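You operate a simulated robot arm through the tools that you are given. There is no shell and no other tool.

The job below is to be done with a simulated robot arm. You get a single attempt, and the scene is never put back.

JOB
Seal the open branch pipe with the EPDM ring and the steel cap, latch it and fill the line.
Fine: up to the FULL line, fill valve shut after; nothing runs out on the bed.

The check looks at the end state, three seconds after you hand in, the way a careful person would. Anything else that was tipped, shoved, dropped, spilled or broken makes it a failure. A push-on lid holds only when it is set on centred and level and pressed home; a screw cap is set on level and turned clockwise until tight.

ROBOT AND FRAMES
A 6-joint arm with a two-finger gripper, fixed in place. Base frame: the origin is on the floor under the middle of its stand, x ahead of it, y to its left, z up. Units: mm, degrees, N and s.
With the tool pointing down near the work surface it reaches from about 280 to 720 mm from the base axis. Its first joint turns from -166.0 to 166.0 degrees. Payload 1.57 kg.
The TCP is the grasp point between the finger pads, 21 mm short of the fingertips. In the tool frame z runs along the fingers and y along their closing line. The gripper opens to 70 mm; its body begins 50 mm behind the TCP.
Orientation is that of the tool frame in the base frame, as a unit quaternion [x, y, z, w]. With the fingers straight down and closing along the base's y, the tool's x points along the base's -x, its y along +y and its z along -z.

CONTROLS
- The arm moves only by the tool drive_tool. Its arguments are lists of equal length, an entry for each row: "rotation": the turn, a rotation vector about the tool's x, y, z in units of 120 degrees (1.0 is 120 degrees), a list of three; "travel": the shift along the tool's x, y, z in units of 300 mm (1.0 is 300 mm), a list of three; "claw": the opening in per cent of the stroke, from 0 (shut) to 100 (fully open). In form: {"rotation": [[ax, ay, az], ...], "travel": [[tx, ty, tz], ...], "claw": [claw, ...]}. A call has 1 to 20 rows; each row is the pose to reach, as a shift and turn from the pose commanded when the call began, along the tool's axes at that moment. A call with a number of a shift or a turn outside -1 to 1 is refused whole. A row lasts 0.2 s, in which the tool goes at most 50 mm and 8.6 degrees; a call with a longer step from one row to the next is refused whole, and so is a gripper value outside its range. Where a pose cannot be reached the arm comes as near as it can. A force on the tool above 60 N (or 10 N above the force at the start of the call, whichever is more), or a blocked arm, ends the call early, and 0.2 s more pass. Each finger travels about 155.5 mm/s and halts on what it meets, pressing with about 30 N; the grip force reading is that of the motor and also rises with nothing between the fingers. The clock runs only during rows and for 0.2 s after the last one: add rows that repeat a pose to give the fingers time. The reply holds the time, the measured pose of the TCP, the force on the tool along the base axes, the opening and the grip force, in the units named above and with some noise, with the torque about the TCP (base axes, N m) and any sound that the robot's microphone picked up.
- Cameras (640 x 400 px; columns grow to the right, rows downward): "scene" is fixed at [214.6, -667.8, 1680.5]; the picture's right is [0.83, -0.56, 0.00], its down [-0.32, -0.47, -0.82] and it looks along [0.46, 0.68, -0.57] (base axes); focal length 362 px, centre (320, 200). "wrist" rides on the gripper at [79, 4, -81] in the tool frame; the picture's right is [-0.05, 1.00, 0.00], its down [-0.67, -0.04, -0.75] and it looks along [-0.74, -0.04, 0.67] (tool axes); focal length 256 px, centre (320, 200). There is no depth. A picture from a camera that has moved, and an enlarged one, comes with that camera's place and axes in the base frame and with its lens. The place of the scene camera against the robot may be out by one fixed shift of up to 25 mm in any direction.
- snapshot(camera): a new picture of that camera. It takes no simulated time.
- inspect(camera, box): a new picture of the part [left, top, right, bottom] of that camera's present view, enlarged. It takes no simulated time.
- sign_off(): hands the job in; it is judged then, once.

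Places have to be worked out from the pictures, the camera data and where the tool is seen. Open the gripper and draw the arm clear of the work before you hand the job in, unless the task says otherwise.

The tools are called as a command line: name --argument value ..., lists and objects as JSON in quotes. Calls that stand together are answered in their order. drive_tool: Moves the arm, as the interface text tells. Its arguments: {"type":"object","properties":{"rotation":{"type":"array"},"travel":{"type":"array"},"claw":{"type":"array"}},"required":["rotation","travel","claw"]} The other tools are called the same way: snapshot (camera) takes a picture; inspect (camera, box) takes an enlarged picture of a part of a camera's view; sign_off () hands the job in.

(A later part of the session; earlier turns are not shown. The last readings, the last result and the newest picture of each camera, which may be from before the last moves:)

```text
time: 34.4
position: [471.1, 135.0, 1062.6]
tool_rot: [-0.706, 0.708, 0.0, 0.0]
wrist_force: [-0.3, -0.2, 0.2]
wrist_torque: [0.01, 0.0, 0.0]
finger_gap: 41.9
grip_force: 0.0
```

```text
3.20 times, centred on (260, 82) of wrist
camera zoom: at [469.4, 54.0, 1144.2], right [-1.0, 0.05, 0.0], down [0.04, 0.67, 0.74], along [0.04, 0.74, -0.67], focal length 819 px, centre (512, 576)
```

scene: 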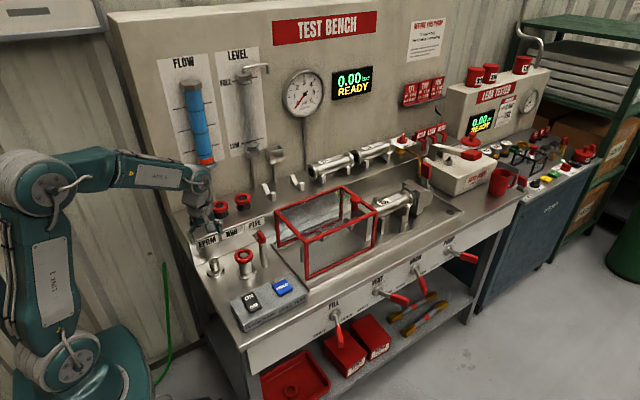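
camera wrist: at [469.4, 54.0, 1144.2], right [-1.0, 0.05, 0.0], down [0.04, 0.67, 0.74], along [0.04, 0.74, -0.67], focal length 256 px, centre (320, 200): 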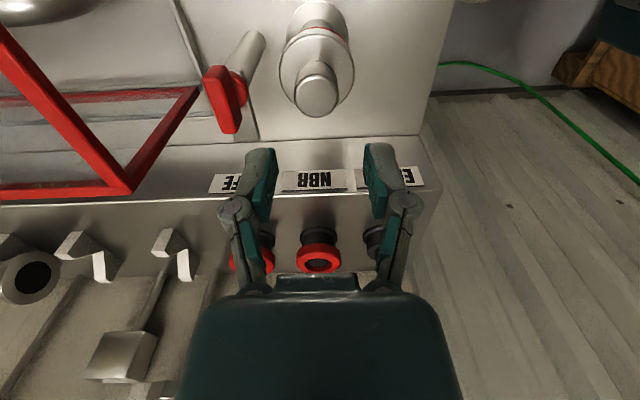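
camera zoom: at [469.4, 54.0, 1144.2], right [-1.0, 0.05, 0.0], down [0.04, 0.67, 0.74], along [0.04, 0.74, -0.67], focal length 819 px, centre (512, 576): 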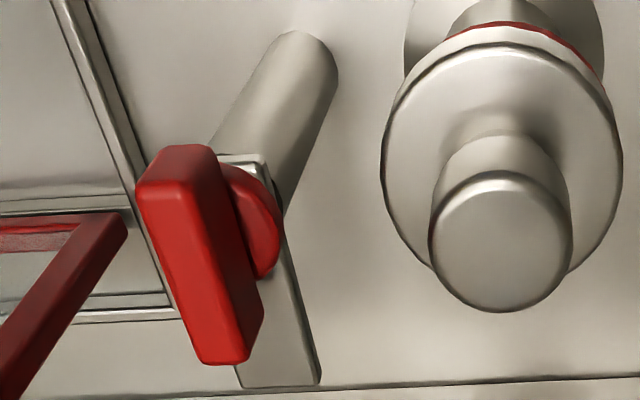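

The cap is unmoved, level and centred. The latch post axis is about (536.5, 135.5), its bar runs along y (112–158), top near z≈982, and the arm reaches 52 mm. I'll rotate the tool +180° overall in two steps (camera to the +y side) so the latch can later be turned without hitting the guard.

drive_tool --rotation '[[0, 0, 0.06], [0, 0, 0.13], [0, 0, 0.2], [0, 0, 0.27], [0, 0, 0.34], [0, 0, 0.41], [0, 0, 0.48], [0, 0, 0.55], [0, 0, 0.62], [0, 0, 0.69], [0, 0, 0.75], [0, 0, 0.75]]' --travel '[[0, 0, -0.02], [0, 0, -0.05], [0, 0, -0.05], [0, 0, -0.05], [0, 0, -0.05], [0, 0, -0.05], [0, 0, -0.05], [0, 0, -0.05], [0, 0, -0.05], [0, 0, -0.05], [0, 0, -0.05], [0, 0, -0.05]]' --claw '[60, 60, 60, 60, 60, 60, 60, 60, 60, 60, 60, 60]'

drive_tool --rotation '[[0, 0, 0.06], [0, 0, 0.13], [0, 0, 0.2], [0, 0, 0.27], [0, 0, 0.34], [0, 0, 0.41], [0, 0, 0.48], [0, 0, 0.55], [0, 0, 0.62], [0, 0, 0.69], [0, 0, 0.75], [0, 0, 0.75]]' --travel '[[-0.02, 0, 0], [-0.04, 0, 0], [-0.06, 0, 0], [-0.08, 0, 0], [-0.1, 0, 0], [-0.12, 0, 0], [-0.14, 0, 0], [-0.16, 0, 0], [-0.18, 0, 0], [-0.2, 0, 0], [-0.215, 0, 0], [-0.215, 0, 0]]' --claw '[60, 60, 60, 60, 60, 60, 60, 60, 60, 60, 60, 60]'

snapshot --camera "wrist"

snapshot --camera "scene"

```text
time: 37.0
position: [473.4, 132.9, 1077.8]
tool_rot: [0.001, 1.0, 0.0, 0.0]
wrist_force: [-0.9, -0.5, -0.3]
wrist_torque: [0.02, 0.05, 0.01]
finger_gap: 42.1
grip_force: 0.1
```

```text
time: 39.6
position: [539.0, 133.7, 1078.3]
tool_rot: [0.708, 0.706, 0.0, 0.0]
wrist_force: [-0.2, 0.2, -0.6]
wrist_torque: [-0.02, -0.01, 0.02]
finger_gap: 41.9
grip_force: 0.1
```

```text
taken
camera wrist: at [544.5, 212.7, 1160.6], right [1.0, -0.06, 0.0], down [-0.04, -0.67, 0.74], along [-0.04, -0.74, -0.67], focal length 256 px, centre (320, 200)
```

wrist: 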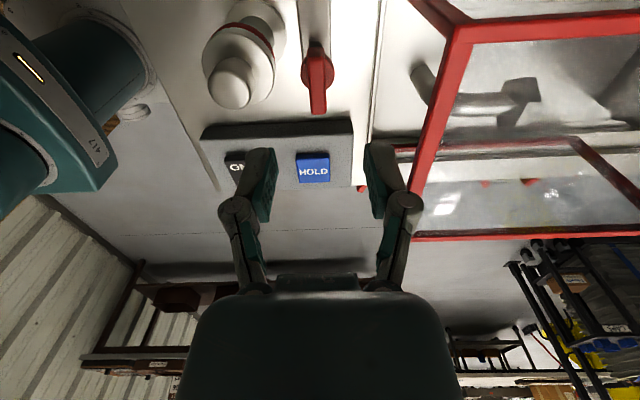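

```text
taken
```

scene: 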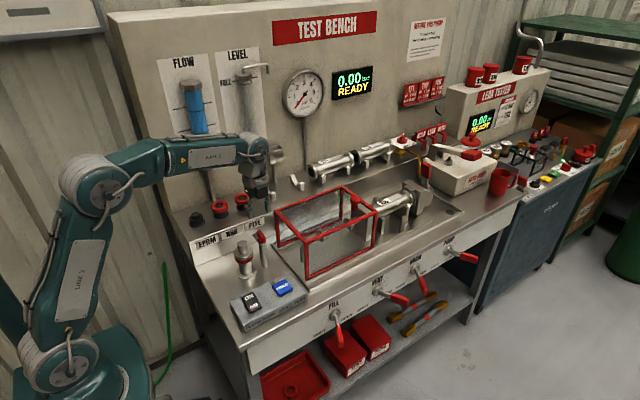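

The tool is above the latch with the camera on the +y side. I enlarge the latch for alignment.

inspect --camera "wrist" --box '[220, 0, 420, 125]'

inspect --camera "wrist" --box '[400, 0, 640, 150]'

```text
3.20 times, centred on (320, 62) of wrist
camera zoom: at [544.5, 212.7, 1160.6], right [1.0, -0.06, 0.0], down [-0.04, -0.67, 0.74], along [-0.04, -0.74, -0.67], focal length 819 px, centre (320, 640)
```

zoom: 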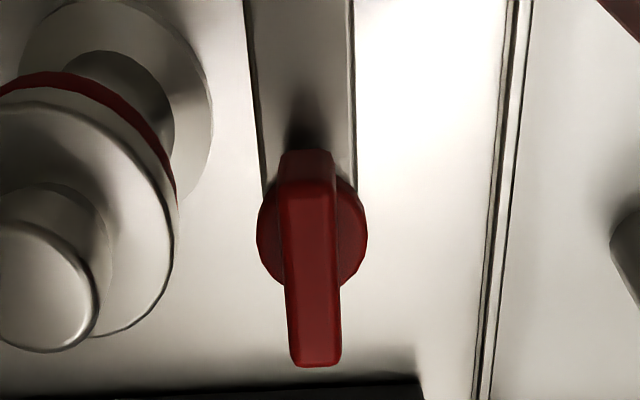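

```text
2.67 times, centred on (520, 75) of wrist
camera zoom: at [544.5, 212.7, 1160.6], right [1.0, -0.06, 0.0], down [-0.04, -0.67, 0.74], along [-0.04, -0.74, -0.67], focal length 683 px, centre (-213, 533)
```

zoom: 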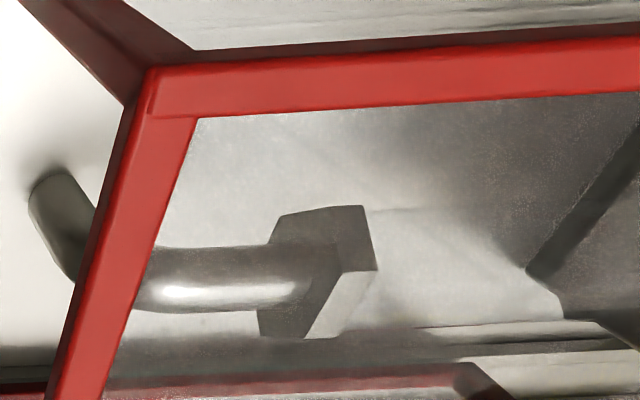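

The bar is 12 mm thick, its axis near (537.3, 135). I shift slightly and lower to z≈1008 with tips above the bar for a closer check.

drive_tool --rotation '[[0, 0, 0], [0, 0, 0], [0, 0, 0], [0, 0, 0], [0, 0, 0]]' --travel '[[0.004, -0.0055, 0.06], [0.004, -0.0055, 0.13], [0.004, -0.0055, 0.19], [0.004, -0.0055, 0.233], [0.004, -0.0055, 0.233]]' --claw '[60, 60, 60, 60, 60]'

inspect --camera "wrist" --box '[220, 60, 420, 260]'

inspect --camera "scene" --box '[230, 200, 290, 260]'

```text
time: 40.8
position: [537.0, 136.2, 1008.2]
tool_rot: [0.708, 0.707, -0.001, 0.0]
wrist_force: [0.7, -0.7, -0.5]
wrist_torque: [0.01, 0.01, 0.0]
finger_gap: 42.1
grip_force: 0.0
```

```text
2.00 times, centred on (320, 160) of wrist
camera zoom: at [543.6, 215.0, 1090.8], right [1.0, -0.06, 0.0], down [-0.04, -0.67, 0.74], along [-0.04, -0.74, -0.67], focal length 512 px, centre (320, 280)
```

zoom: 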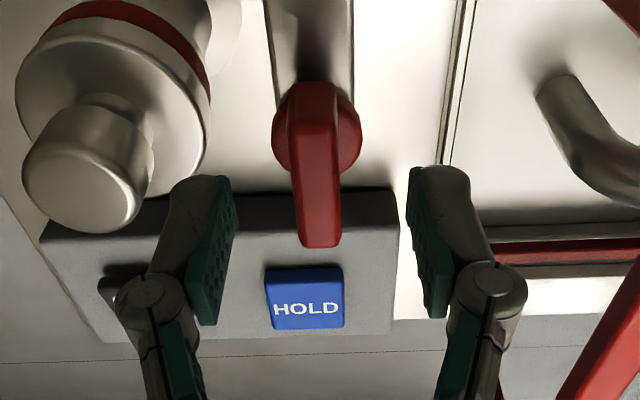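

```text
6.67 times, centred on (260, 230) of scene
camera zoom: at [214.6, -667.8, 1680.5], right [0.83, -0.56, 0.0], down [-0.32, -0.47, -0.82], along [0.46, 0.68, -0.57], focal length 2416 px, centre (720, 0)
```

zoom: 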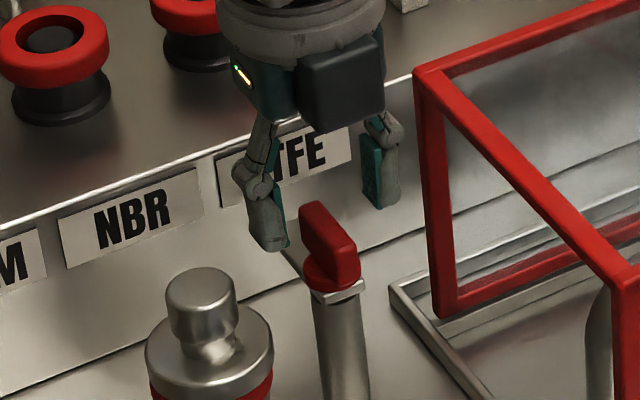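

Aligned within about 1 mm. I lower so the tips sit alongside the bar just above the boss, then close on it.

drive_tool --rotation '[[0, 0, 0], [0, 0, 0], [0, 0, 0], [0, 0, 0]]' --travel '[[0, -0.001, 0.02], [0, -0.001, 0.045], [0, -0.001, 0.064], [0, -0.001, 0.064]]' --claw '[60, 60, 60, 60]'

inspect --camera "wrist" --box '[220, 60, 420, 260]'

inspect --camera "scene" --box '[230, 200, 290, 260]'

```text
time: 41.8
position: [536.1, 133.5, 988.3]
tool_rot: [0.708, 0.706, 0.0, 0.0]
wrist_force: [0.0, -0.3, 0.2]
wrist_torque: [0.0, -0.01, -0.02]
finger_gap: 41.8
grip_force: 0.1
```

```text
2.00 times, centred on (320, 160) of wrist
camera zoom: at [542.7, 212.6, 1071.0], right [1.0, -0.05, 0.0], down [-0.04, -0.67, 0.75], along [-0.04, -0.74, -0.67], focal length 512 px, centre (320, 280)
```

zoom: 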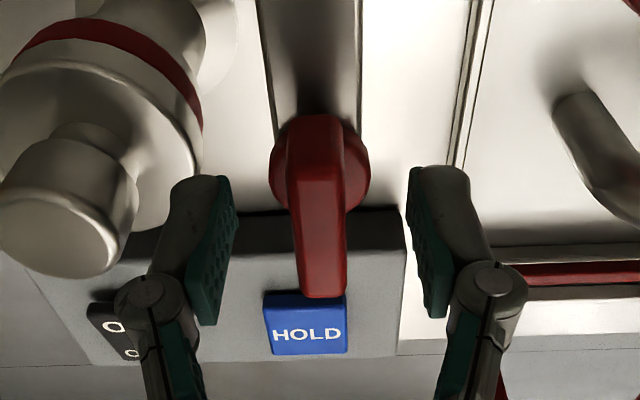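

```text
6.67 times, centred on (260, 230) of scene
camera zoom: at [214.6, -667.8, 1680.5], right [0.83, -0.56, 0.0], down [-0.32, -0.47, -0.82], along [0.46, 0.68, -0.57], focal length 2416 px, centre (720, 0)
```

zoom: 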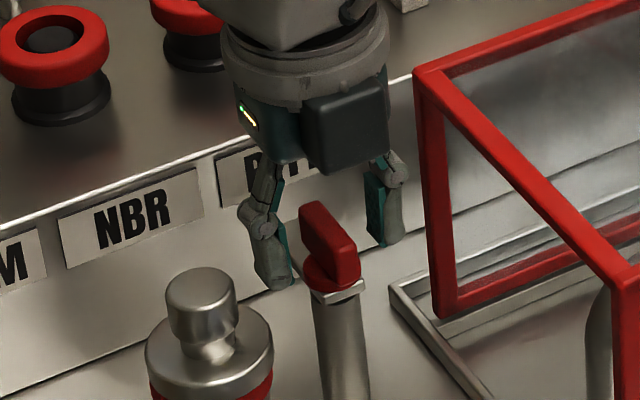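

The bar is centred between the pads with the tips about 5 mm above the boss. I close on the bar.

drive_tool --rotation '[[0, 0, 0], [0, 0, 0], [0, 0, 0], [0, 0, 0], [0, 0, 0]]' --travel '[[0, 0, 0], [0, 0, 0], [0, 0, 0], [0, 0, 0], [0, 0, 0]]' --claw '[45, 30, 15, 5, 5]'

inspect --camera "wrist" --box '[220, 60, 420, 260]'

```text
time: 43.0
position: [537.4, 134.0, 989.3]
tool_rot: [0.707, 0.707, 0.0, -0.001]
wrist_force: [-2.0, 0.1, 0.0]
wrist_torque: [0.03, 0.06, 0.05]
finger_gap: 12.0
grip_force: 32.1
```

```text
2.00 times, centred on (320, 160) of wrist
camera zoom: at [542.6, 212.7, 1071.2], right [1.0, -0.05, 0.0], down [-0.04, -0.67, 0.74], along [-0.04, -0.74, -0.67], focal length 512 px, centre (320, 280)
```

zoom: 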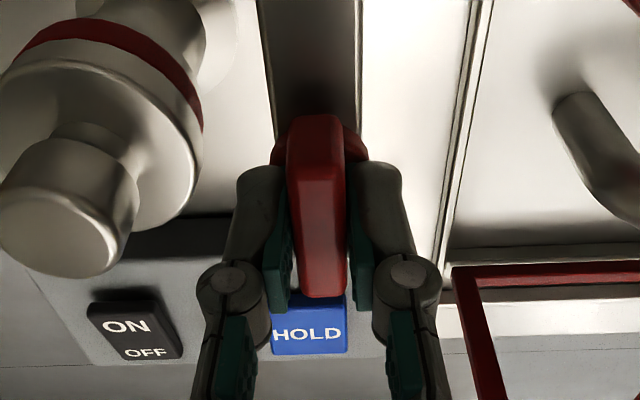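

Gripped at 12 mm, as expected. I turn the latch counter-clockwise (seen from above) 30° first and check the torque and the arm's path.

drive_tool --rotation '[[0, 0, -0.05], [0, 0, -0.11], [0, 0, -0.17], [0, 0, -0.23], [0, 0, -0.25], [0, 0, -0.25]]' --travel '[[0, 0, 0], [0, 0, 0], [0, 0, 0], [0, 0, 0], [0, 0, 0], [0, 0, 0]]' --claw '[5, 5, 5, 5, 5, 5]'

inspect --camera "scene" --box '[220, 200, 290, 280]'

snapshot --camera "wrist"

```text
time: 44.4
position: [536.6, 134.0, 988.9]
tool_rot: [0.5, 0.866, 0.002, 0.001]
wrist_force: [22.3, 1.3, 6.0]
wrist_torque: [0.71, -0.03, -0.05]
finger_gap: 12.0
grip_force: 31.8
```

```text
5.00 times, centred on (255, 240) of scene
camera zoom: at [214.6, -667.8, 1680.5], right [0.83, -0.56, 0.0], down [-0.32, -0.47, -0.82], along [0.46, 0.68, -0.57], focal length 1812 px, centre (645, 0)
```

zoom: 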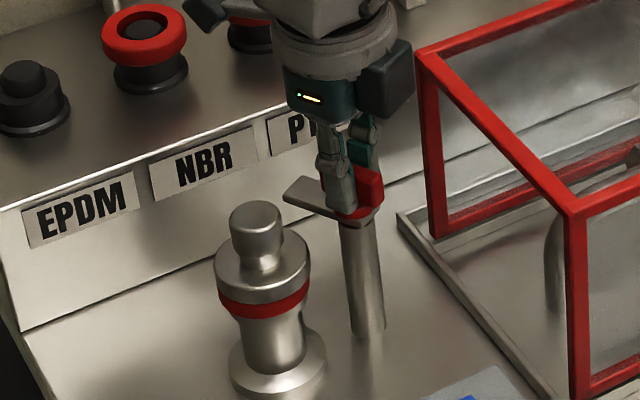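

```text
taken
camera wrist: at [502.4, 204.3, 1071.1], right [0.89, 0.45, 0.0], down [0.3, -0.6, 0.75], along [0.34, -0.66, -0.67], focal length 256 px, centre (320, 200)
```

wrist: 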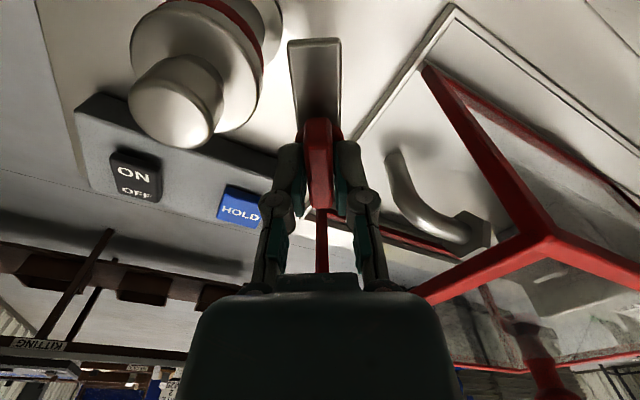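

The latch turned 30° with the arm, but a 22 N side force in +x shows my TCP sits a bit to −x of the pivot. I ease +1.5 mm in x while turning another 30°.

drive_tool --rotation '[[0, 0, 0], [0, 0, -0.05], [0, 0, -0.11], [0, 0, -0.17], [0, 0, -0.23], [0, 0, -0.25], [0, 0, -0.25]]' --travel '[[-0.0025, 0.0043, 0], [-0.0025, 0.0043, 0], [-0.0025, 0.0043, 0], [-0.0025, 0.0043, 0], [-0.0025, 0.0043, 0], [-0.0025, 0.0043, 0], [-0.0025, 0.0043, 0]]' --claw '[5, 5, 5, 5, 5, 5, 5]'

inspect --camera "scene" --box '[220, 200, 290, 280]'

snapshot --camera "wrist"

```text
time: 46.0
position: [536.8, 135.0, 988.0]
tool_rot: [0.259, 0.966, -0.001, 0.0]
wrist_force: [12.5, -2.1, 15.7]
wrist_torque: [-0.19, -0.5, 0.02]
finger_gap: 11.6
grip_force: 32.3
```

```text
5.00 times, centred on (255, 240) of scene
camera zoom: at [214.6, -667.8, 1680.5], right [0.83, -0.56, 0.0], down [-0.32, -0.47, -0.82], along [0.46, 0.68, -0.57], focal length 1812 px, centre (645, 0)
```

zoom: 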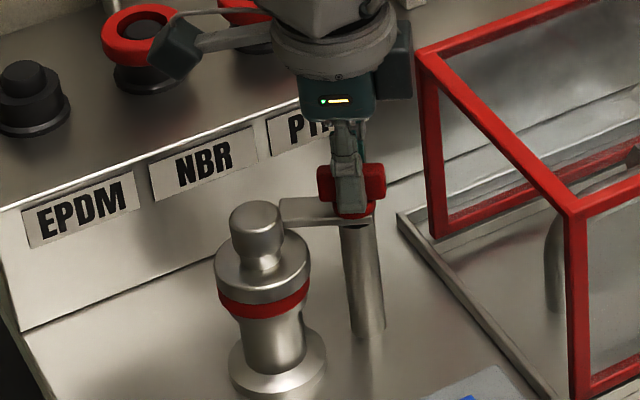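

```text
taken
camera wrist: at [472.0, 177.5, 1070.6], right [0.55, 0.84, 0.0], down [0.56, -0.36, 0.75], along [0.62, -0.41, -0.67], focal length 256 px, centre (320, 200)
```

wrist: 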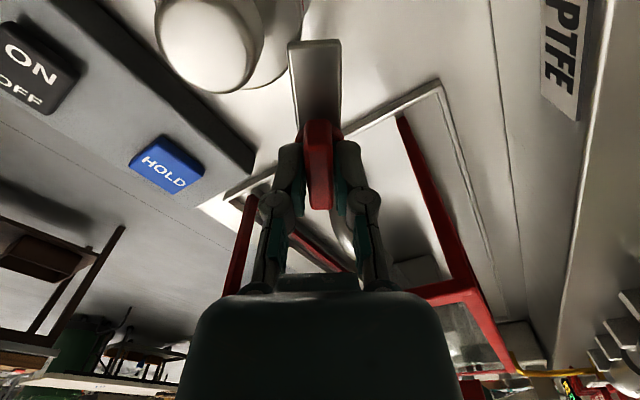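

60° done; forces are 12 N in x and 16 N up. I look closely at how the arm meets the cap disc.

inspect --camera "wrist" --box '[150, 0, 390, 150]'

inspect --camera "scene" --box '[240, 225, 280, 265]'

```text
2.67 times, centred on (270, 75) of wrist
camera zoom: at [472.0, 177.5, 1070.6], right [0.55, 0.84, 0.0], down [0.56, -0.36, 0.75], along [0.62, -0.41, -0.67], focal length 683 px, centre (453, 533)
```

zoom: 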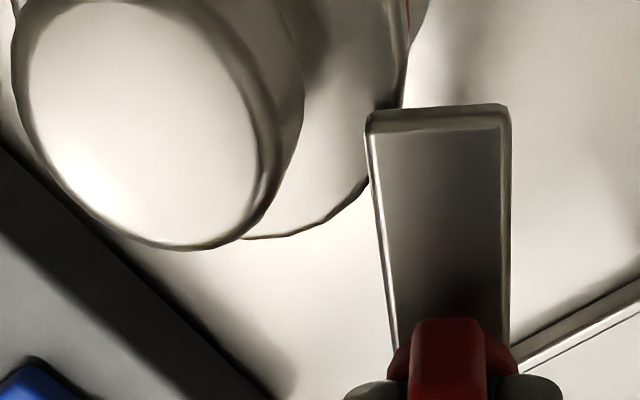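

```text
10.00 times, centred on (260, 245) of scene
camera zoom: at [214.6, -667.8, 1680.5], right [0.83, -0.56, 0.0], down [-0.32, -0.47, -0.82], along [0.46, 0.68, -0.57], focal length 3624 px, centre (920, -250)
```

zoom: 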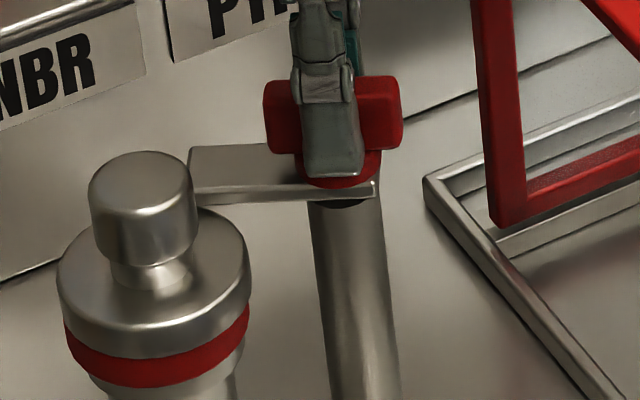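

The arm is sweeping over the disc rim without visible interference. I ease up 1.5 mm and +1 mm in x to relieve the side load, and turn another 18°.

drive_tool --rotation '[[0, 0, 0], [0, 0, -0.05], [0, 0, -0.1], [0, 0, -0.15], [0, 0, -0.15]]' --travel '[[-0.0029, 0.0017, -0.005], [-0.0029, 0.0017, -0.005], [-0.0029, 0.0017, -0.005], [-0.0029, 0.0017, -0.005], [-0.0029, 0.0017, -0.005]]' --claw '[5, 5, 5, 5, 5]'

inspect --camera "scene" --box '[240, 225, 280, 265]'

inspect --camera "wrist" --box '[150, 0, 390, 150]'

```text
time: 47.2
position: [537.2, 135.7, 987.4]
tool_rot: [0.104, 0.995, -0.001, -0.001]
wrist_force: [-5.2, -0.5, -6.0]
wrist_torque: [-0.18, -0.67, 0.0]
finger_gap: 11.8
grip_force: 31.7
```

```text
10.00 times, centred on (260, 245) of scene
camera zoom: at [214.6, -667.8, 1680.5], right [0.83, -0.56, 0.0], down [-0.32, -0.47, -0.82], along [0.46, 0.68, -0.57], focal length 3624 px, centre (920, -250)
```

zoom: 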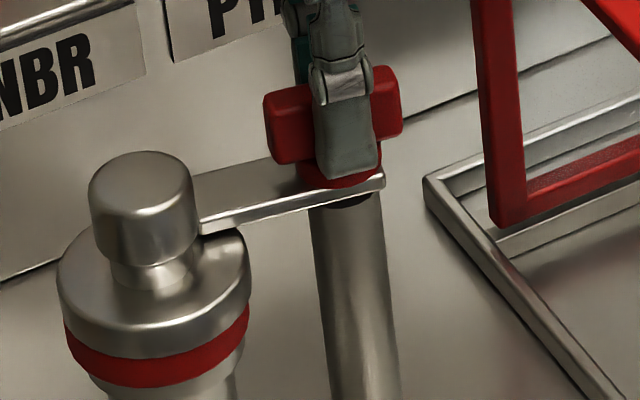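

```text
2.67 times, centred on (270, 75) of wrist
camera zoom: at [462.3, 155.0, 1070.7], right [0.26, 0.97, 0.0], down [0.65, -0.17, 0.74], along [0.72, -0.19, -0.67], focal length 683 px, centre (453, 533)
```

zoom: 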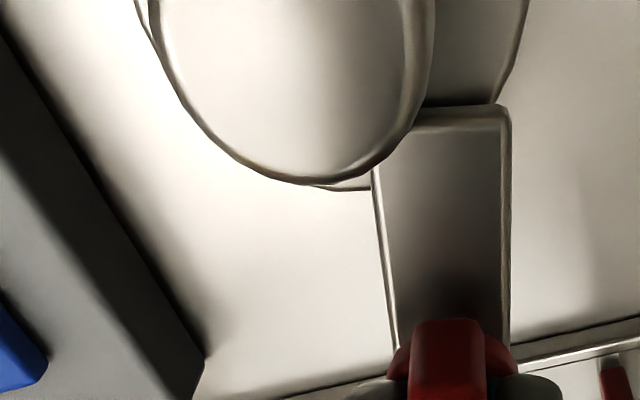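

The arm now lies over the disc rim toward the knob's waist. I turn the final 12° to bring it in line with the stub.

drive_tool --rotation '[[0, 0, -0.04], [0, 0, -0.08], [0, 0, -0.1], [0, 0, -0.1]]' --travel '[[0, 0, 0], [0, 0, 0], [0, 0, 0], [0, 0, 0]]' --claw '[5, 5, 5, 5]'

inspect --camera "scene" --box '[240, 225, 280, 265]'

inspect --camera "wrist" --box '[200, 0, 440, 150]'

```text
time: 48.2
position: [539.1, 135.5, 988.5]
tool_rot: [-0.001, 1.0, 0.001, -0.001]
wrist_force: [-10.5, 8.4, -18.9]
wrist_torque: [0.15, 0.28, 0.04]
finger_gap: 12.4
grip_force: 32.5
```

```text
10.00 times, centred on (260, 245) of scene
camera zoom: at [214.6, -667.8, 1680.5], right [0.83, -0.56, 0.0], down [-0.32, -0.47, -0.82], along [0.46, 0.68, -0.57], focal length 3624 px, centre (920, -250)
```

zoom: 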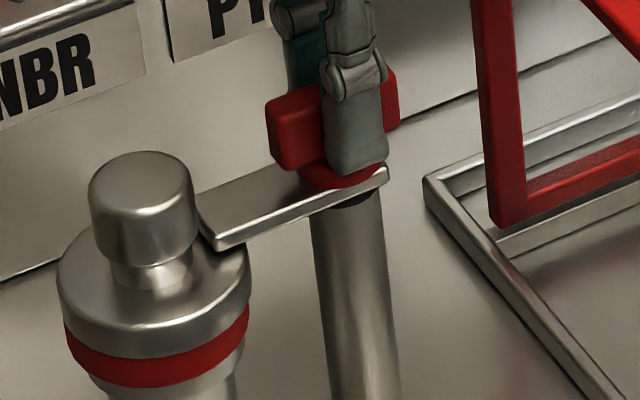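

```text
2.67 times, centred on (320, 75) of wrist
camera zoom: at [460.1, 138.7, 1071.5], right [0.05, 1.0, 0.0], down [0.67, -0.04, 0.74], along [0.74, -0.04, -0.67], focal length 683 px, centre (320, 533)
```

zoom: 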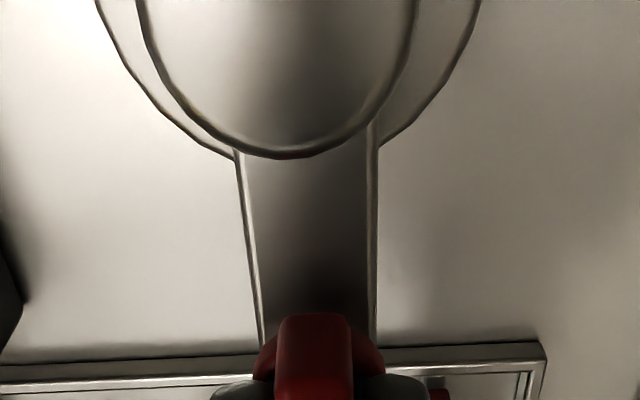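

The arm now points straight at the stub across the disc, in line with −x. I release the bar and rise to inspect the latch.

drive_tool --rotation '[[0, 0, 0], [0, 0, 0], [0, 0, 0], [0, 0, 0]]' --travel '[[0, 0, 0], [0, 0, 0], [0, 0, 0], [0, 0, 0]]' --claw '[25, 45, 60, 60]'

drive_tool --rotation '[[0, 0, 0], [0, 0, 0], [0, 0, 0], [0, 0, 0], [0, 0, 0], [0, 0, 0]]' --travel '[[0, 0, -0.03], [0, 0, -0.1], [0, 0, -0.18], [0.05, 0, -0.25], [0.12, 0, -0.28], [0.12, 0, -0.28]]' --claw '[60, 60, 60, 60, 60, 60]'

snapshot --camera "wrist"

inspect --camera "wrist" --box '[240, 30, 400, 180]'

inspect --camera "scene" --box '[230, 215, 290, 285]'

```text
time: 49.2
position: [538.5, 134.5, 989.5]
tool_rot: [0.0, 1.0, 0.0, 0.001]
wrist_force: [-0.5, 0.4, 0.1]
wrist_torque: [-0.03, 0.0, 0.03]
finger_gap: 42.2
grip_force: 0.0
```

```text
time: 50.6
position: [502.5, 135.3, 1074.1]
tool_rot: [0.001, 1.0, -0.001, 0.0]
wrist_force: [-0.2, 0.2, 0.1]
wrist_torque: [-0.01, 0.02, 0.02]
finger_gap: 42.1
grip_force: 0.0
```

```text
taken
camera wrist: at [424.4, 139.4, 1155.5], right [0.05, 1.0, 0.0], down [0.67, -0.04, 0.74], along [0.74, -0.04, -0.67], focal length 256 px, centre (320, 200)
```

wrist: 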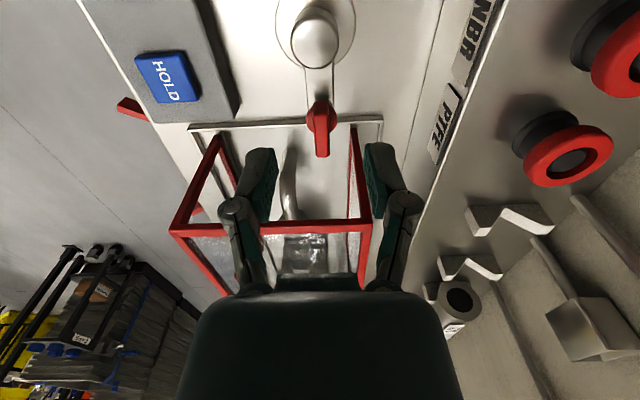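

```text
2.67 times, centred on (320, 105) of wrist
camera zoom: at [424.4, 139.4, 1155.5], right [0.05, 1.0, 0.0], down [0.67, -0.04, 0.74], along [0.74, -0.04, -0.67], focal length 683 px, centre (320, 453)
```

zoom: 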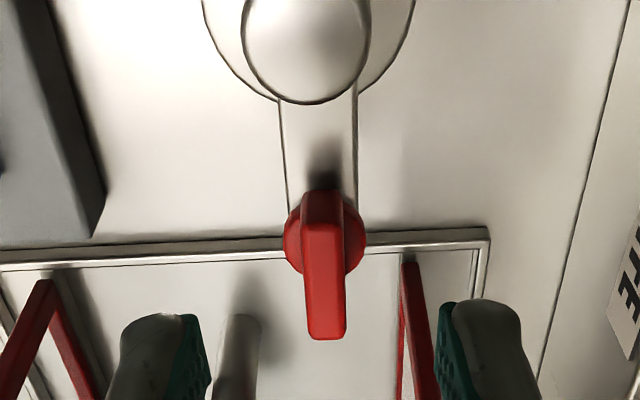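

```text
5.71 times, centred on (260, 250) of scene
camera zoom: at [214.6, -667.8, 1680.5], right [0.83, -0.56, 0.0], down [-0.32, -0.47, -0.82], along [0.46, 0.68, -0.57], focal length 2071 px, centre (663, -86)
```

zoom: 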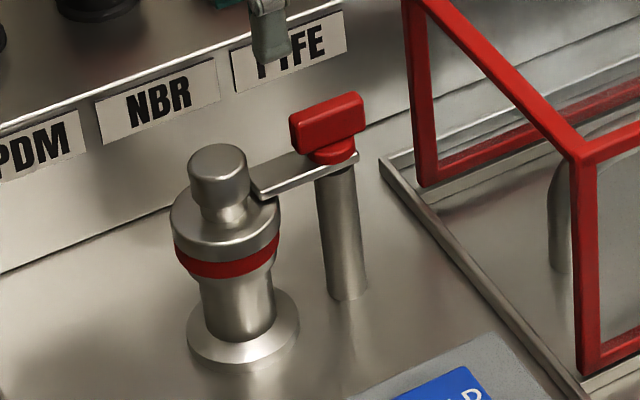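

The latch arm holds the cap. The bench's FILL valve (by my estimate near x 655, y −95, z 761) is the only one in reach; VENT, DRAIN and PUMP lie beyond the arm's reach. I'll swing around to the front with the camera facing the panel to view the FILL lever.

drive_tool --rotation '[[0, 0, -0.06], [0, 0, -0.12], [0, 0, -0.18], [0, 0, -0.24], [0, 0, -0.3], [0, 0, -0.36], [0, 0, -0.42], [0, 0, -0.48], [0, 0, -0.54], [0, 0, -0.6], [0, 0, -0.66], [0, 0, -0.72], [0, 0, -0.75]]' --travel '[[0, -0.06, -0.02], [0, -0.14, -0.04], [0, -0.22, -0.05], [0, -0.3, -0.05], [0, -0.38, -0.05], [0, -0.46, -0.05], [0, -0.54, -0.05], [0, -0.62, -0.05], [0, -0.7, -0.05], [0, -0.78, -0.05], [0, -0.86, -0.05], [0, -0.94, -0.05], [0, -1.0, -0.05]]' --claw '[60, 60, 60, 60, 60, 60, 60, 60, 60, 60, 60, 60, 60]'

snapshot --camera "wrist"

snapshot --camera "scene"

```text
time: 53.4
position: [502.7, -167.0, 1088.1]
tool_rot: [0.707, -0.707, -0.001, 0.0]
wrist_force: [0.2, -0.3, 0.1]
wrist_torque: [-0.01, -0.01, -0.03]
finger_gap: 42.3
grip_force: 0.0
```

```text
taken
camera wrist: at [499.5, -246.6, 1170.0], right [-1.0, 0.05, 0.0], down [0.04, 0.67, 0.75], along [0.04, 0.74, -0.67], focal length 256 px, centre (320, 200)
```

wrist: 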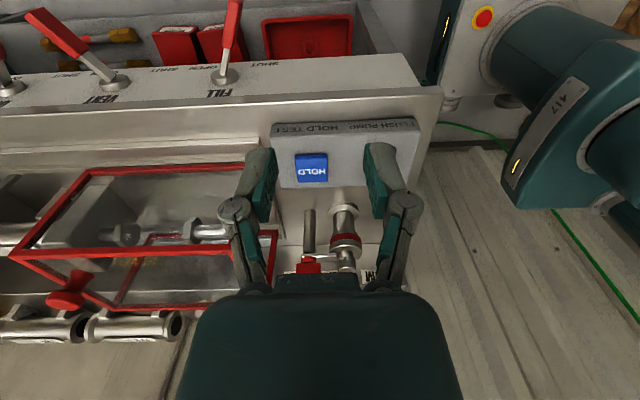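

```text
taken
```

scene: 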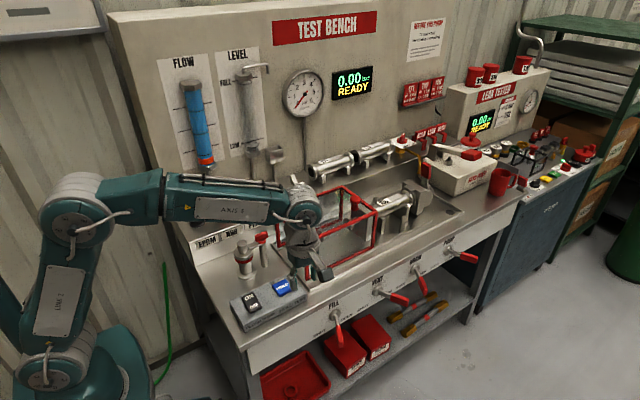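

I enlarge the front panel levers from this angle.

inspect --camera "wrist" --box '[160, 0, 320, 100]'

inspect --camera "wrist" --box '[0, 0, 160, 110]'

inspect --camera "wrist" --box '[250, 100, 450, 225]'

```text
4.00 times, centred on (240, 50) of wrist
camera zoom: at [499.5, -246.6, 1170.0], right [-1.0, 0.05, 0.0], down [0.04, 0.67, 0.75], along [0.04, 0.74, -0.67], focal length 1024 px, centre (640, 800)
```

zoom: 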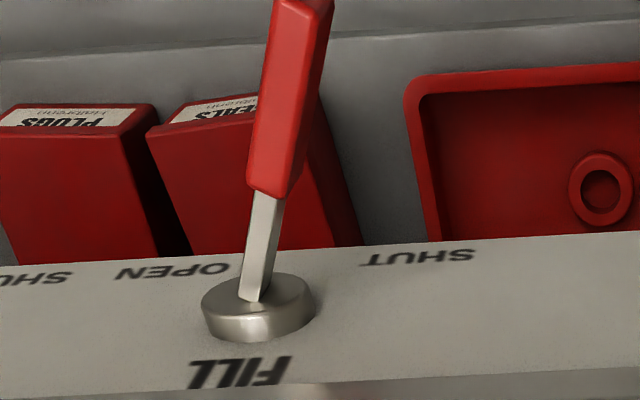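

```text
3.64 times, centred on (80, 55) of wrist
camera zoom: at [499.5, -246.6, 1170.0], right [-1.0, 0.05, 0.0], down [0.04, 0.67, 0.75], along [0.04, 0.74, -0.67], focal length 931 px, centre (1193, 727)
```

zoom: 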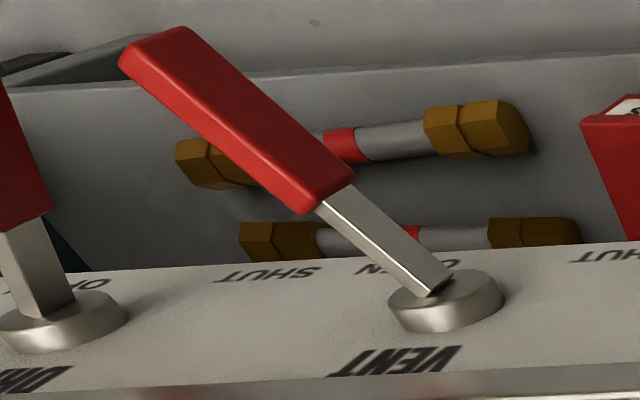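

```text
3.20 times, centred on (350, 162) of wrist
camera zoom: at [499.5, -246.6, 1170.0], right [-1.0, 0.05, 0.0], down [0.04, 0.67, 0.75], along [0.04, 0.74, -0.67], focal length 819 px, centre (224, 320)
```

zoom: 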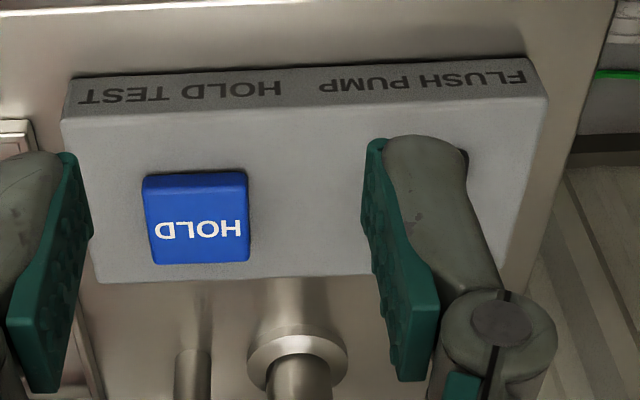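

FILL's lever hangs nearly straight down (shut side) while VENT points to the OPEN side; labels put SHUT to −x and OPEN to +x. I'll tilt the tool 45° so the camera looks level at the panel, and move in front of it to measure the lever properly.

drive_tool --rotation '[[0, 0, 0], [0, -0.06, 0], [0, -0.12, 0], [0, -0.18, 0], [0, -0.24, 0], [0, -0.3, 0], [0, -0.35, 0], [0, -0.375, 0], [0, -0.375, 0]]' --travel '[[0.06, -0.02, 0.05], [0.12, -0.05, 0.11], [0.18, -0.08, 0.17], [0.23, -0.11, 0.23], [0.27, -0.14, 0.29], [0.31, -0.17, 0.35], [0.31, -0.19, 0.41], [0.31, -0.19, 0.46], [0.31, -0.19, 0.46]]' --claw '[60, 60, 60, 60, 60, 60, 60, 60, 60]'

snapshot --camera "wrist"

snapshot --camera "scene"

```text
time: 55.4
position: [558.6, -259.1, 950.7]
tool_rot: [-0.652, 0.653, 0.272, 0.272]
wrist_force: [0.5, 0.7, 0.2]
wrist_torque: [0.01, 0.02, 0.02]
finger_gap: 41.9
grip_force: 0.1
```

```text
taken
camera wrist: at [556.4, -373.6, 953.3], right [-1.0, 0.04, 0.04], down [0.03, -0.06, 1.0], along [0.04, 1.0, 0.06], focal length 256 px, centre (320, 200)
```

wrist: 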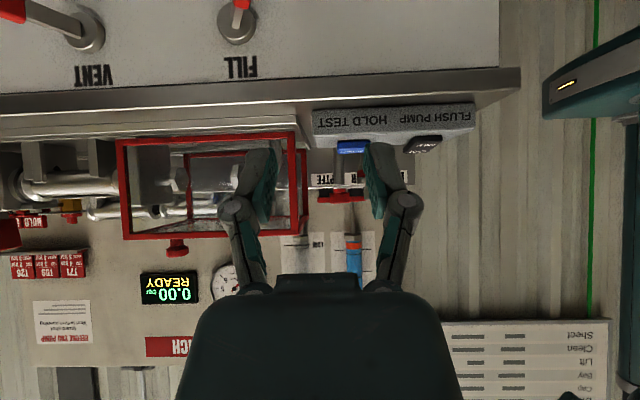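

```text
taken
```

scene: 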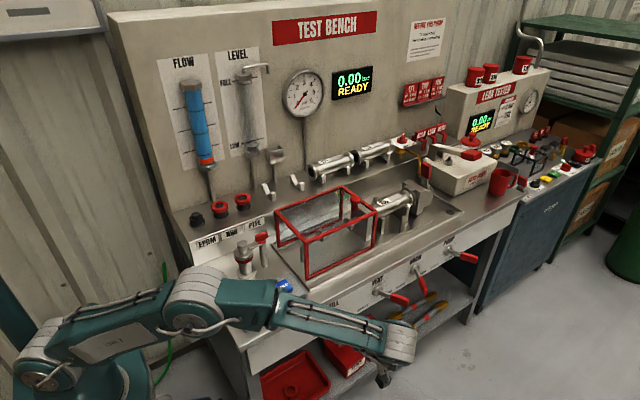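

The level view works: FILL's pivot appears at the top of the (upside-down) image. I lower the tool 130 mm and move +60 mm in x to see the lever fully.

drive_tool --rotation '[[0, 0, 0], [0, 0, 0], [0, 0, 0], [0, 0, 0], [0, 0, 0]]' --travel '[[0.07, -0.04, 0.07], [0.15, -0.09, 0.15], [0.23, -0.14, 0.23], [0.306, -0.2, 0.306], [0.306, -0.2, 0.306]]' --claw '[60, 60, 60, 60, 60]'

snapshot --camera "wrist"

inspect --camera "wrist" --box '[200, 20, 440, 170]'

```text
time: 56.6
position: [619.2, -258.7, 819.6]
tool_rot: [0.653, -0.653, -0.271, -0.271]
wrist_force: [0.0, 0.6, 0.0]
wrist_torque: [0.03, 0.01, 0.0]
finger_gap: 42.0
grip_force: 0.1
```

```text
taken
camera wrist: at [615.6, -373.8, 822.0], right [-1.0, 0.04, 0.04], down [0.03, -0.06, 1.0], along [0.04, 1.0, 0.06], focal length 256 px, centre (320, 200)
```

wrist: 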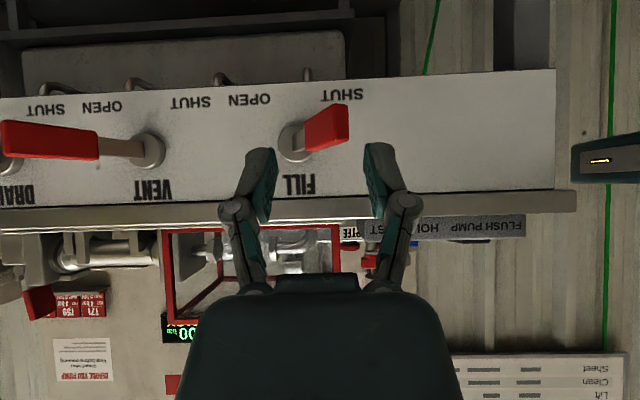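

```text
2.67 times, centred on (320, 95) of wrist
camera zoom: at [615.6, -373.8, 822.0], right [-1.0, 0.04, 0.04], down [0.03, -0.06, 1.0], along [0.04, 1.0, 0.06], focal length 683 px, centre (320, 480)
```

zoom: 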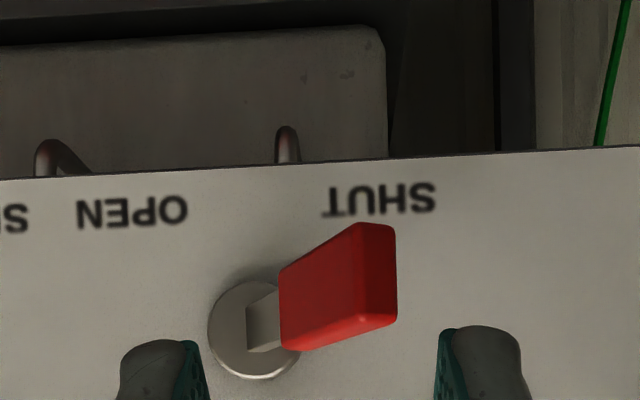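

From the front it's clear: each lever sticks out from the panel and swings sideways; FILL (pivot ≈ (650, −92, 771), tip ≈ (605, −192, 775)) points at SHUT, DRAIN is SHUT, VENT and PUMP are OPEN. I return the tool to pointing straight down and rise a little, preparing to straddle the FILL handle from above.

drive_tool --rotation '[[0, 0.05, 0], [0, 0.11, 0], [0, 0.17, 0], [0, 0.23, 0], [0, 0.29, 0], [0, 0.35, 0], [0, 0.375, 0], [0, 0.375, 0]]' --travel '[[-0.03, 0, -0.03], [-0.06, 0, -0.06], [-0.106, 0, -0.106], [-0.14, 0, -0.14], [-0.16, 0, -0.16], [-0.16, 0, -0.16], [-0.16, 0, -0.16], [-0.16, 0, -0.16]]' --claw '[60, 60, 60, 60, 60, 60, 60, 60]'

snapshot --camera "wrist"

inspect --camera "scene" --box '[150, 40, 310, 200]'

```text
time: 58.4
position: [618.7, -260.8, 889.7]
tool_rot: [-0.706, 0.708, 0.0, 0.0]
wrist_force: [-0.7, 0.0, -0.2]
wrist_torque: [-0.04, 0.01, -0.03]
finger_gap: 41.8
grip_force: 0.1
```

```text
taken
camera wrist: at [616.2, -339.9, 971.0], right [-1.0, 0.05, 0.0], down [0.04, 0.67, 0.74], along [0.04, 0.74, -0.67], focal length 256 px, centre (320, 200)
```

wrist: 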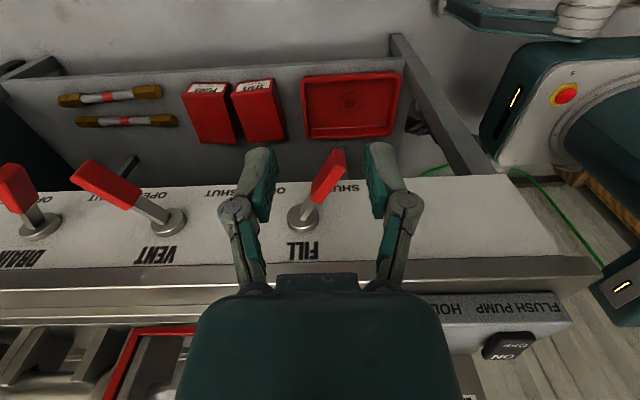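

```text
2.50 times, centred on (230, 120) of scene
camera zoom: at [214.6, -667.8, 1680.5], right [0.83, -0.56, 0.0], down [-0.32, -0.47, -0.82], along [0.46, 0.68, -0.57], focal length 906 px, centre (545, 400)
```

zoom: 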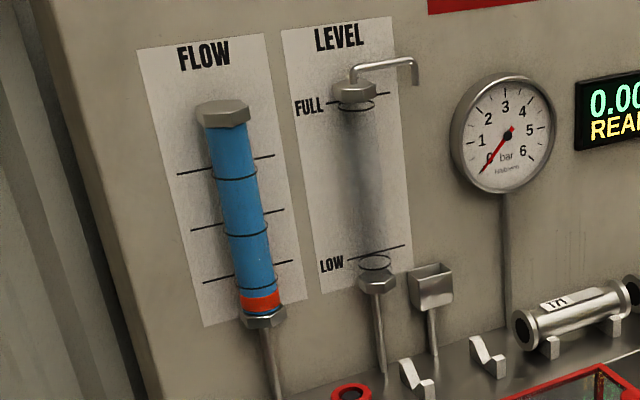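

The level glass stays visible to the scene camera. I enlarge the FILL handle to set my approach.

inspect --camera "wrist" --box '[240, 130, 400, 230]'

inspect --camera "wrist" --box '[420, 280, 600, 390]'

```text
4.00 times, centred on (320, 180) of wrist
camera zoom: at [616.2, -339.9, 971.0], right [-1.0, 0.05, 0.0], down [0.04, 0.67, 0.74], along [0.04, 0.74, -0.67], focal length 1024 px, centre (320, 280)
```

zoom: 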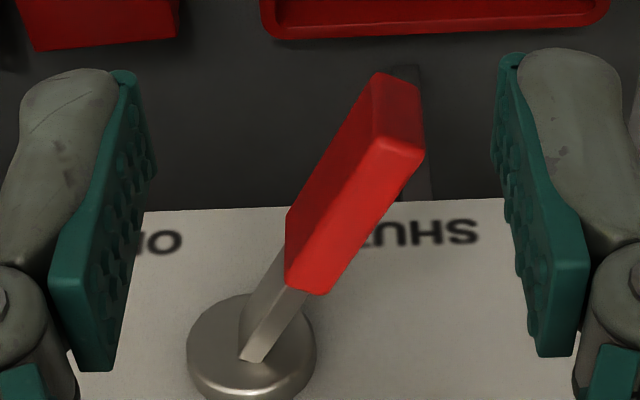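

```text
3.56 times, centred on (510, 335) of wrist
camera zoom: at [616.2, -339.9, 971.0], right [-1.0, 0.05, 0.0], down [0.04, 0.67, 0.74], along [0.04, 0.74, -0.67], focal length 910 px, centre (-356, -280)
```

zoom: 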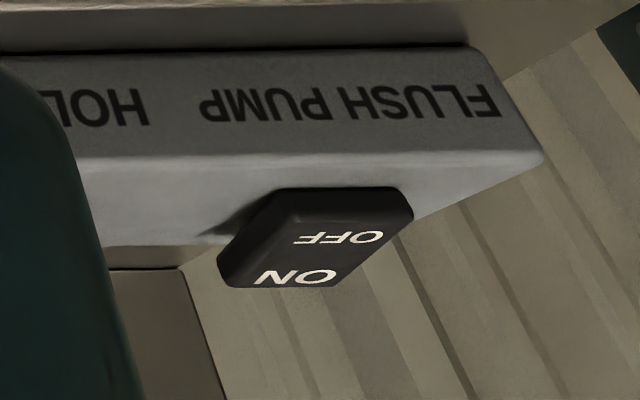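

The handle's mid-point is at about (617, −157, 775), with SHUT to −x. I move above it with the fingers straddling in x, then lower around it.

drive_tool --rotation '[[0, 0, 0], [0, 0, 0], [0, 0, 0], [0, 0, 0]]' --travel '[[-0.1, 0.002, 0.03], [-0.22, 0.004, 0.07], [-0.336, 0.0057, 0.1], [-0.336, 0.0057, 0.1]]' --claw '[66, 66, 66, 66]'

inspect --camera "wrist" --box '[220, 60, 420, 240]'

```text
time: 59.4
position: [615.2, -160.3, 858.2]
tool_rot: [-0.706, 0.708, 0.001, 0.0]
wrist_force: [0.3, 0.9, 0.1]
wrist_torque: [0.03, 0.0, 0.03]
finger_gap: 46.3
grip_force: 0.0
```

```text
2.22 times, centred on (320, 150) of wrist
camera zoom: at [612.4, -239.3, 940.0], right [-1.0, 0.05, 0.0], down [0.04, 0.67, 0.75], along [0.04, 0.74, -0.67], focal length 569 px, centre (320, 311)
```

zoom: 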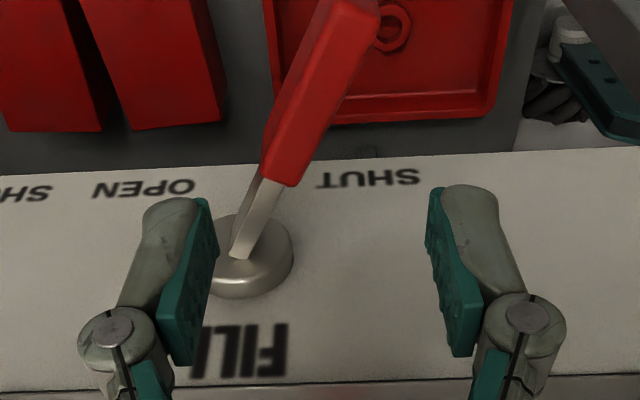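

The handle lies centred under the TCP. I lower straight down so the fingers straddle it.

drive_tool --rotation '[[0, 0, 0], [0, 0, 0], [0, 0, 0], [0, 0, 0], [0, 0, 0]]' --travel '[[0, 0, 0.06], [0, 0, 0.13], [0, 0, 0.2], [0, 0, 0.25], [0, 0, 0.26]]' --claw '[66, 66, 66, 66, 66]'

inspect --camera "wrist" --box '[220, 80, 420, 260]'

snapshot --camera "scene"

```text
time: 60.6
position: [617.7, -159.1, 779.2]
tool_rot: [-0.707, 0.708, 0.0, 0.0]
wrist_force: [0.2, -0.6, 0.2]
wrist_torque: [0.02, -0.01, -0.01]
finger_gap: 46.3
grip_force: 0.0
```

```text
2.22 times, centred on (320, 170) of wrist
camera zoom: at [614.5, -239.2, 862.2], right [-1.0, 0.05, 0.0], down [0.04, 0.67, 0.75], along [0.04, 0.74, -0.67], focal length 569 px, centre (320, 267)
```

zoom: 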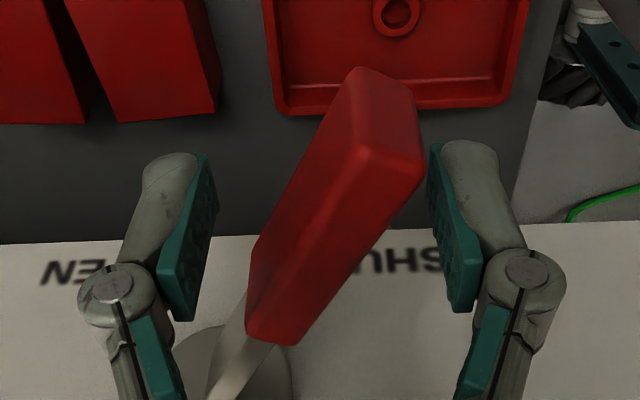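

```text
taken
```

scene: 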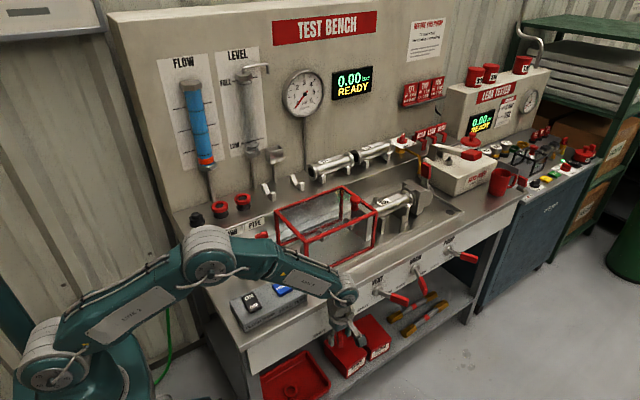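

The handle is between the fingers. I push gently +x by 18 mm to see how the lever responds, and check the flow and level.

drive_tool --rotation '[[0, 0, 0], [0, 0, 0], [0, 0, 0]]' --travel '[[0, -0.02, 0], [0, -0.04, 0], [0, -0.06, 0]]' --claw '[66, 66, 66]'

inspect --camera "wrist" --box '[220, 80, 420, 260]'

inspect --camera "scene" --box '[150, 40, 310, 200]'

```text
time: 61.4
position: [636.3, -159.5, 780.3]
tool_rot: [-0.707, 0.707, 0.0, 0.0]
wrist_force: [-1.3, 0.3, -0.2]
wrist_torque: [0.0, 0.05, -0.02]
finger_gap: 47.1
grip_force: 0.6
```

```text
2.22 times, centred on (320, 170) of wrist
camera zoom: at [633.1, -239.4, 862.0], right [-1.0, 0.06, 0.0], down [0.04, 0.67, 0.75], along [0.04, 0.74, -0.67], focal length 569 px, centre (320, 267)
```

zoom: 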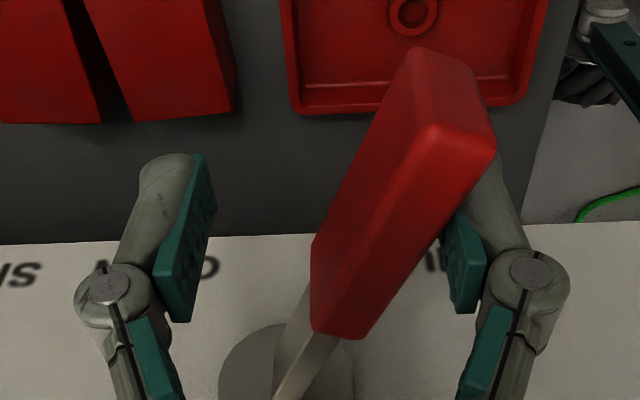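

```text
2.50 times, centred on (230, 120) of scene
camera zoom: at [214.6, -667.8, 1680.5], right [0.83, -0.56, 0.0], down [-0.32, -0.47, -0.82], along [0.46, 0.68, -0.57], focal length 906 px, centre (545, 400)
```

zoom: 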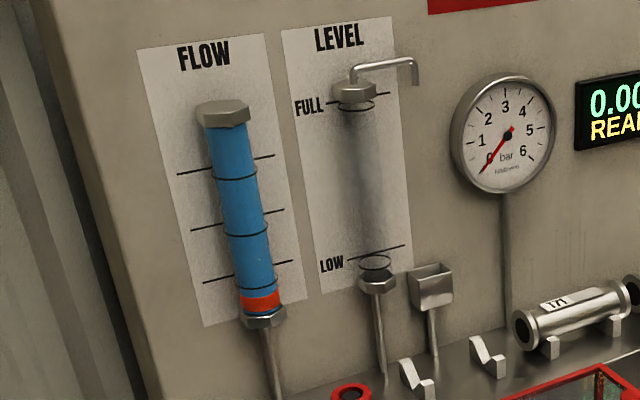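

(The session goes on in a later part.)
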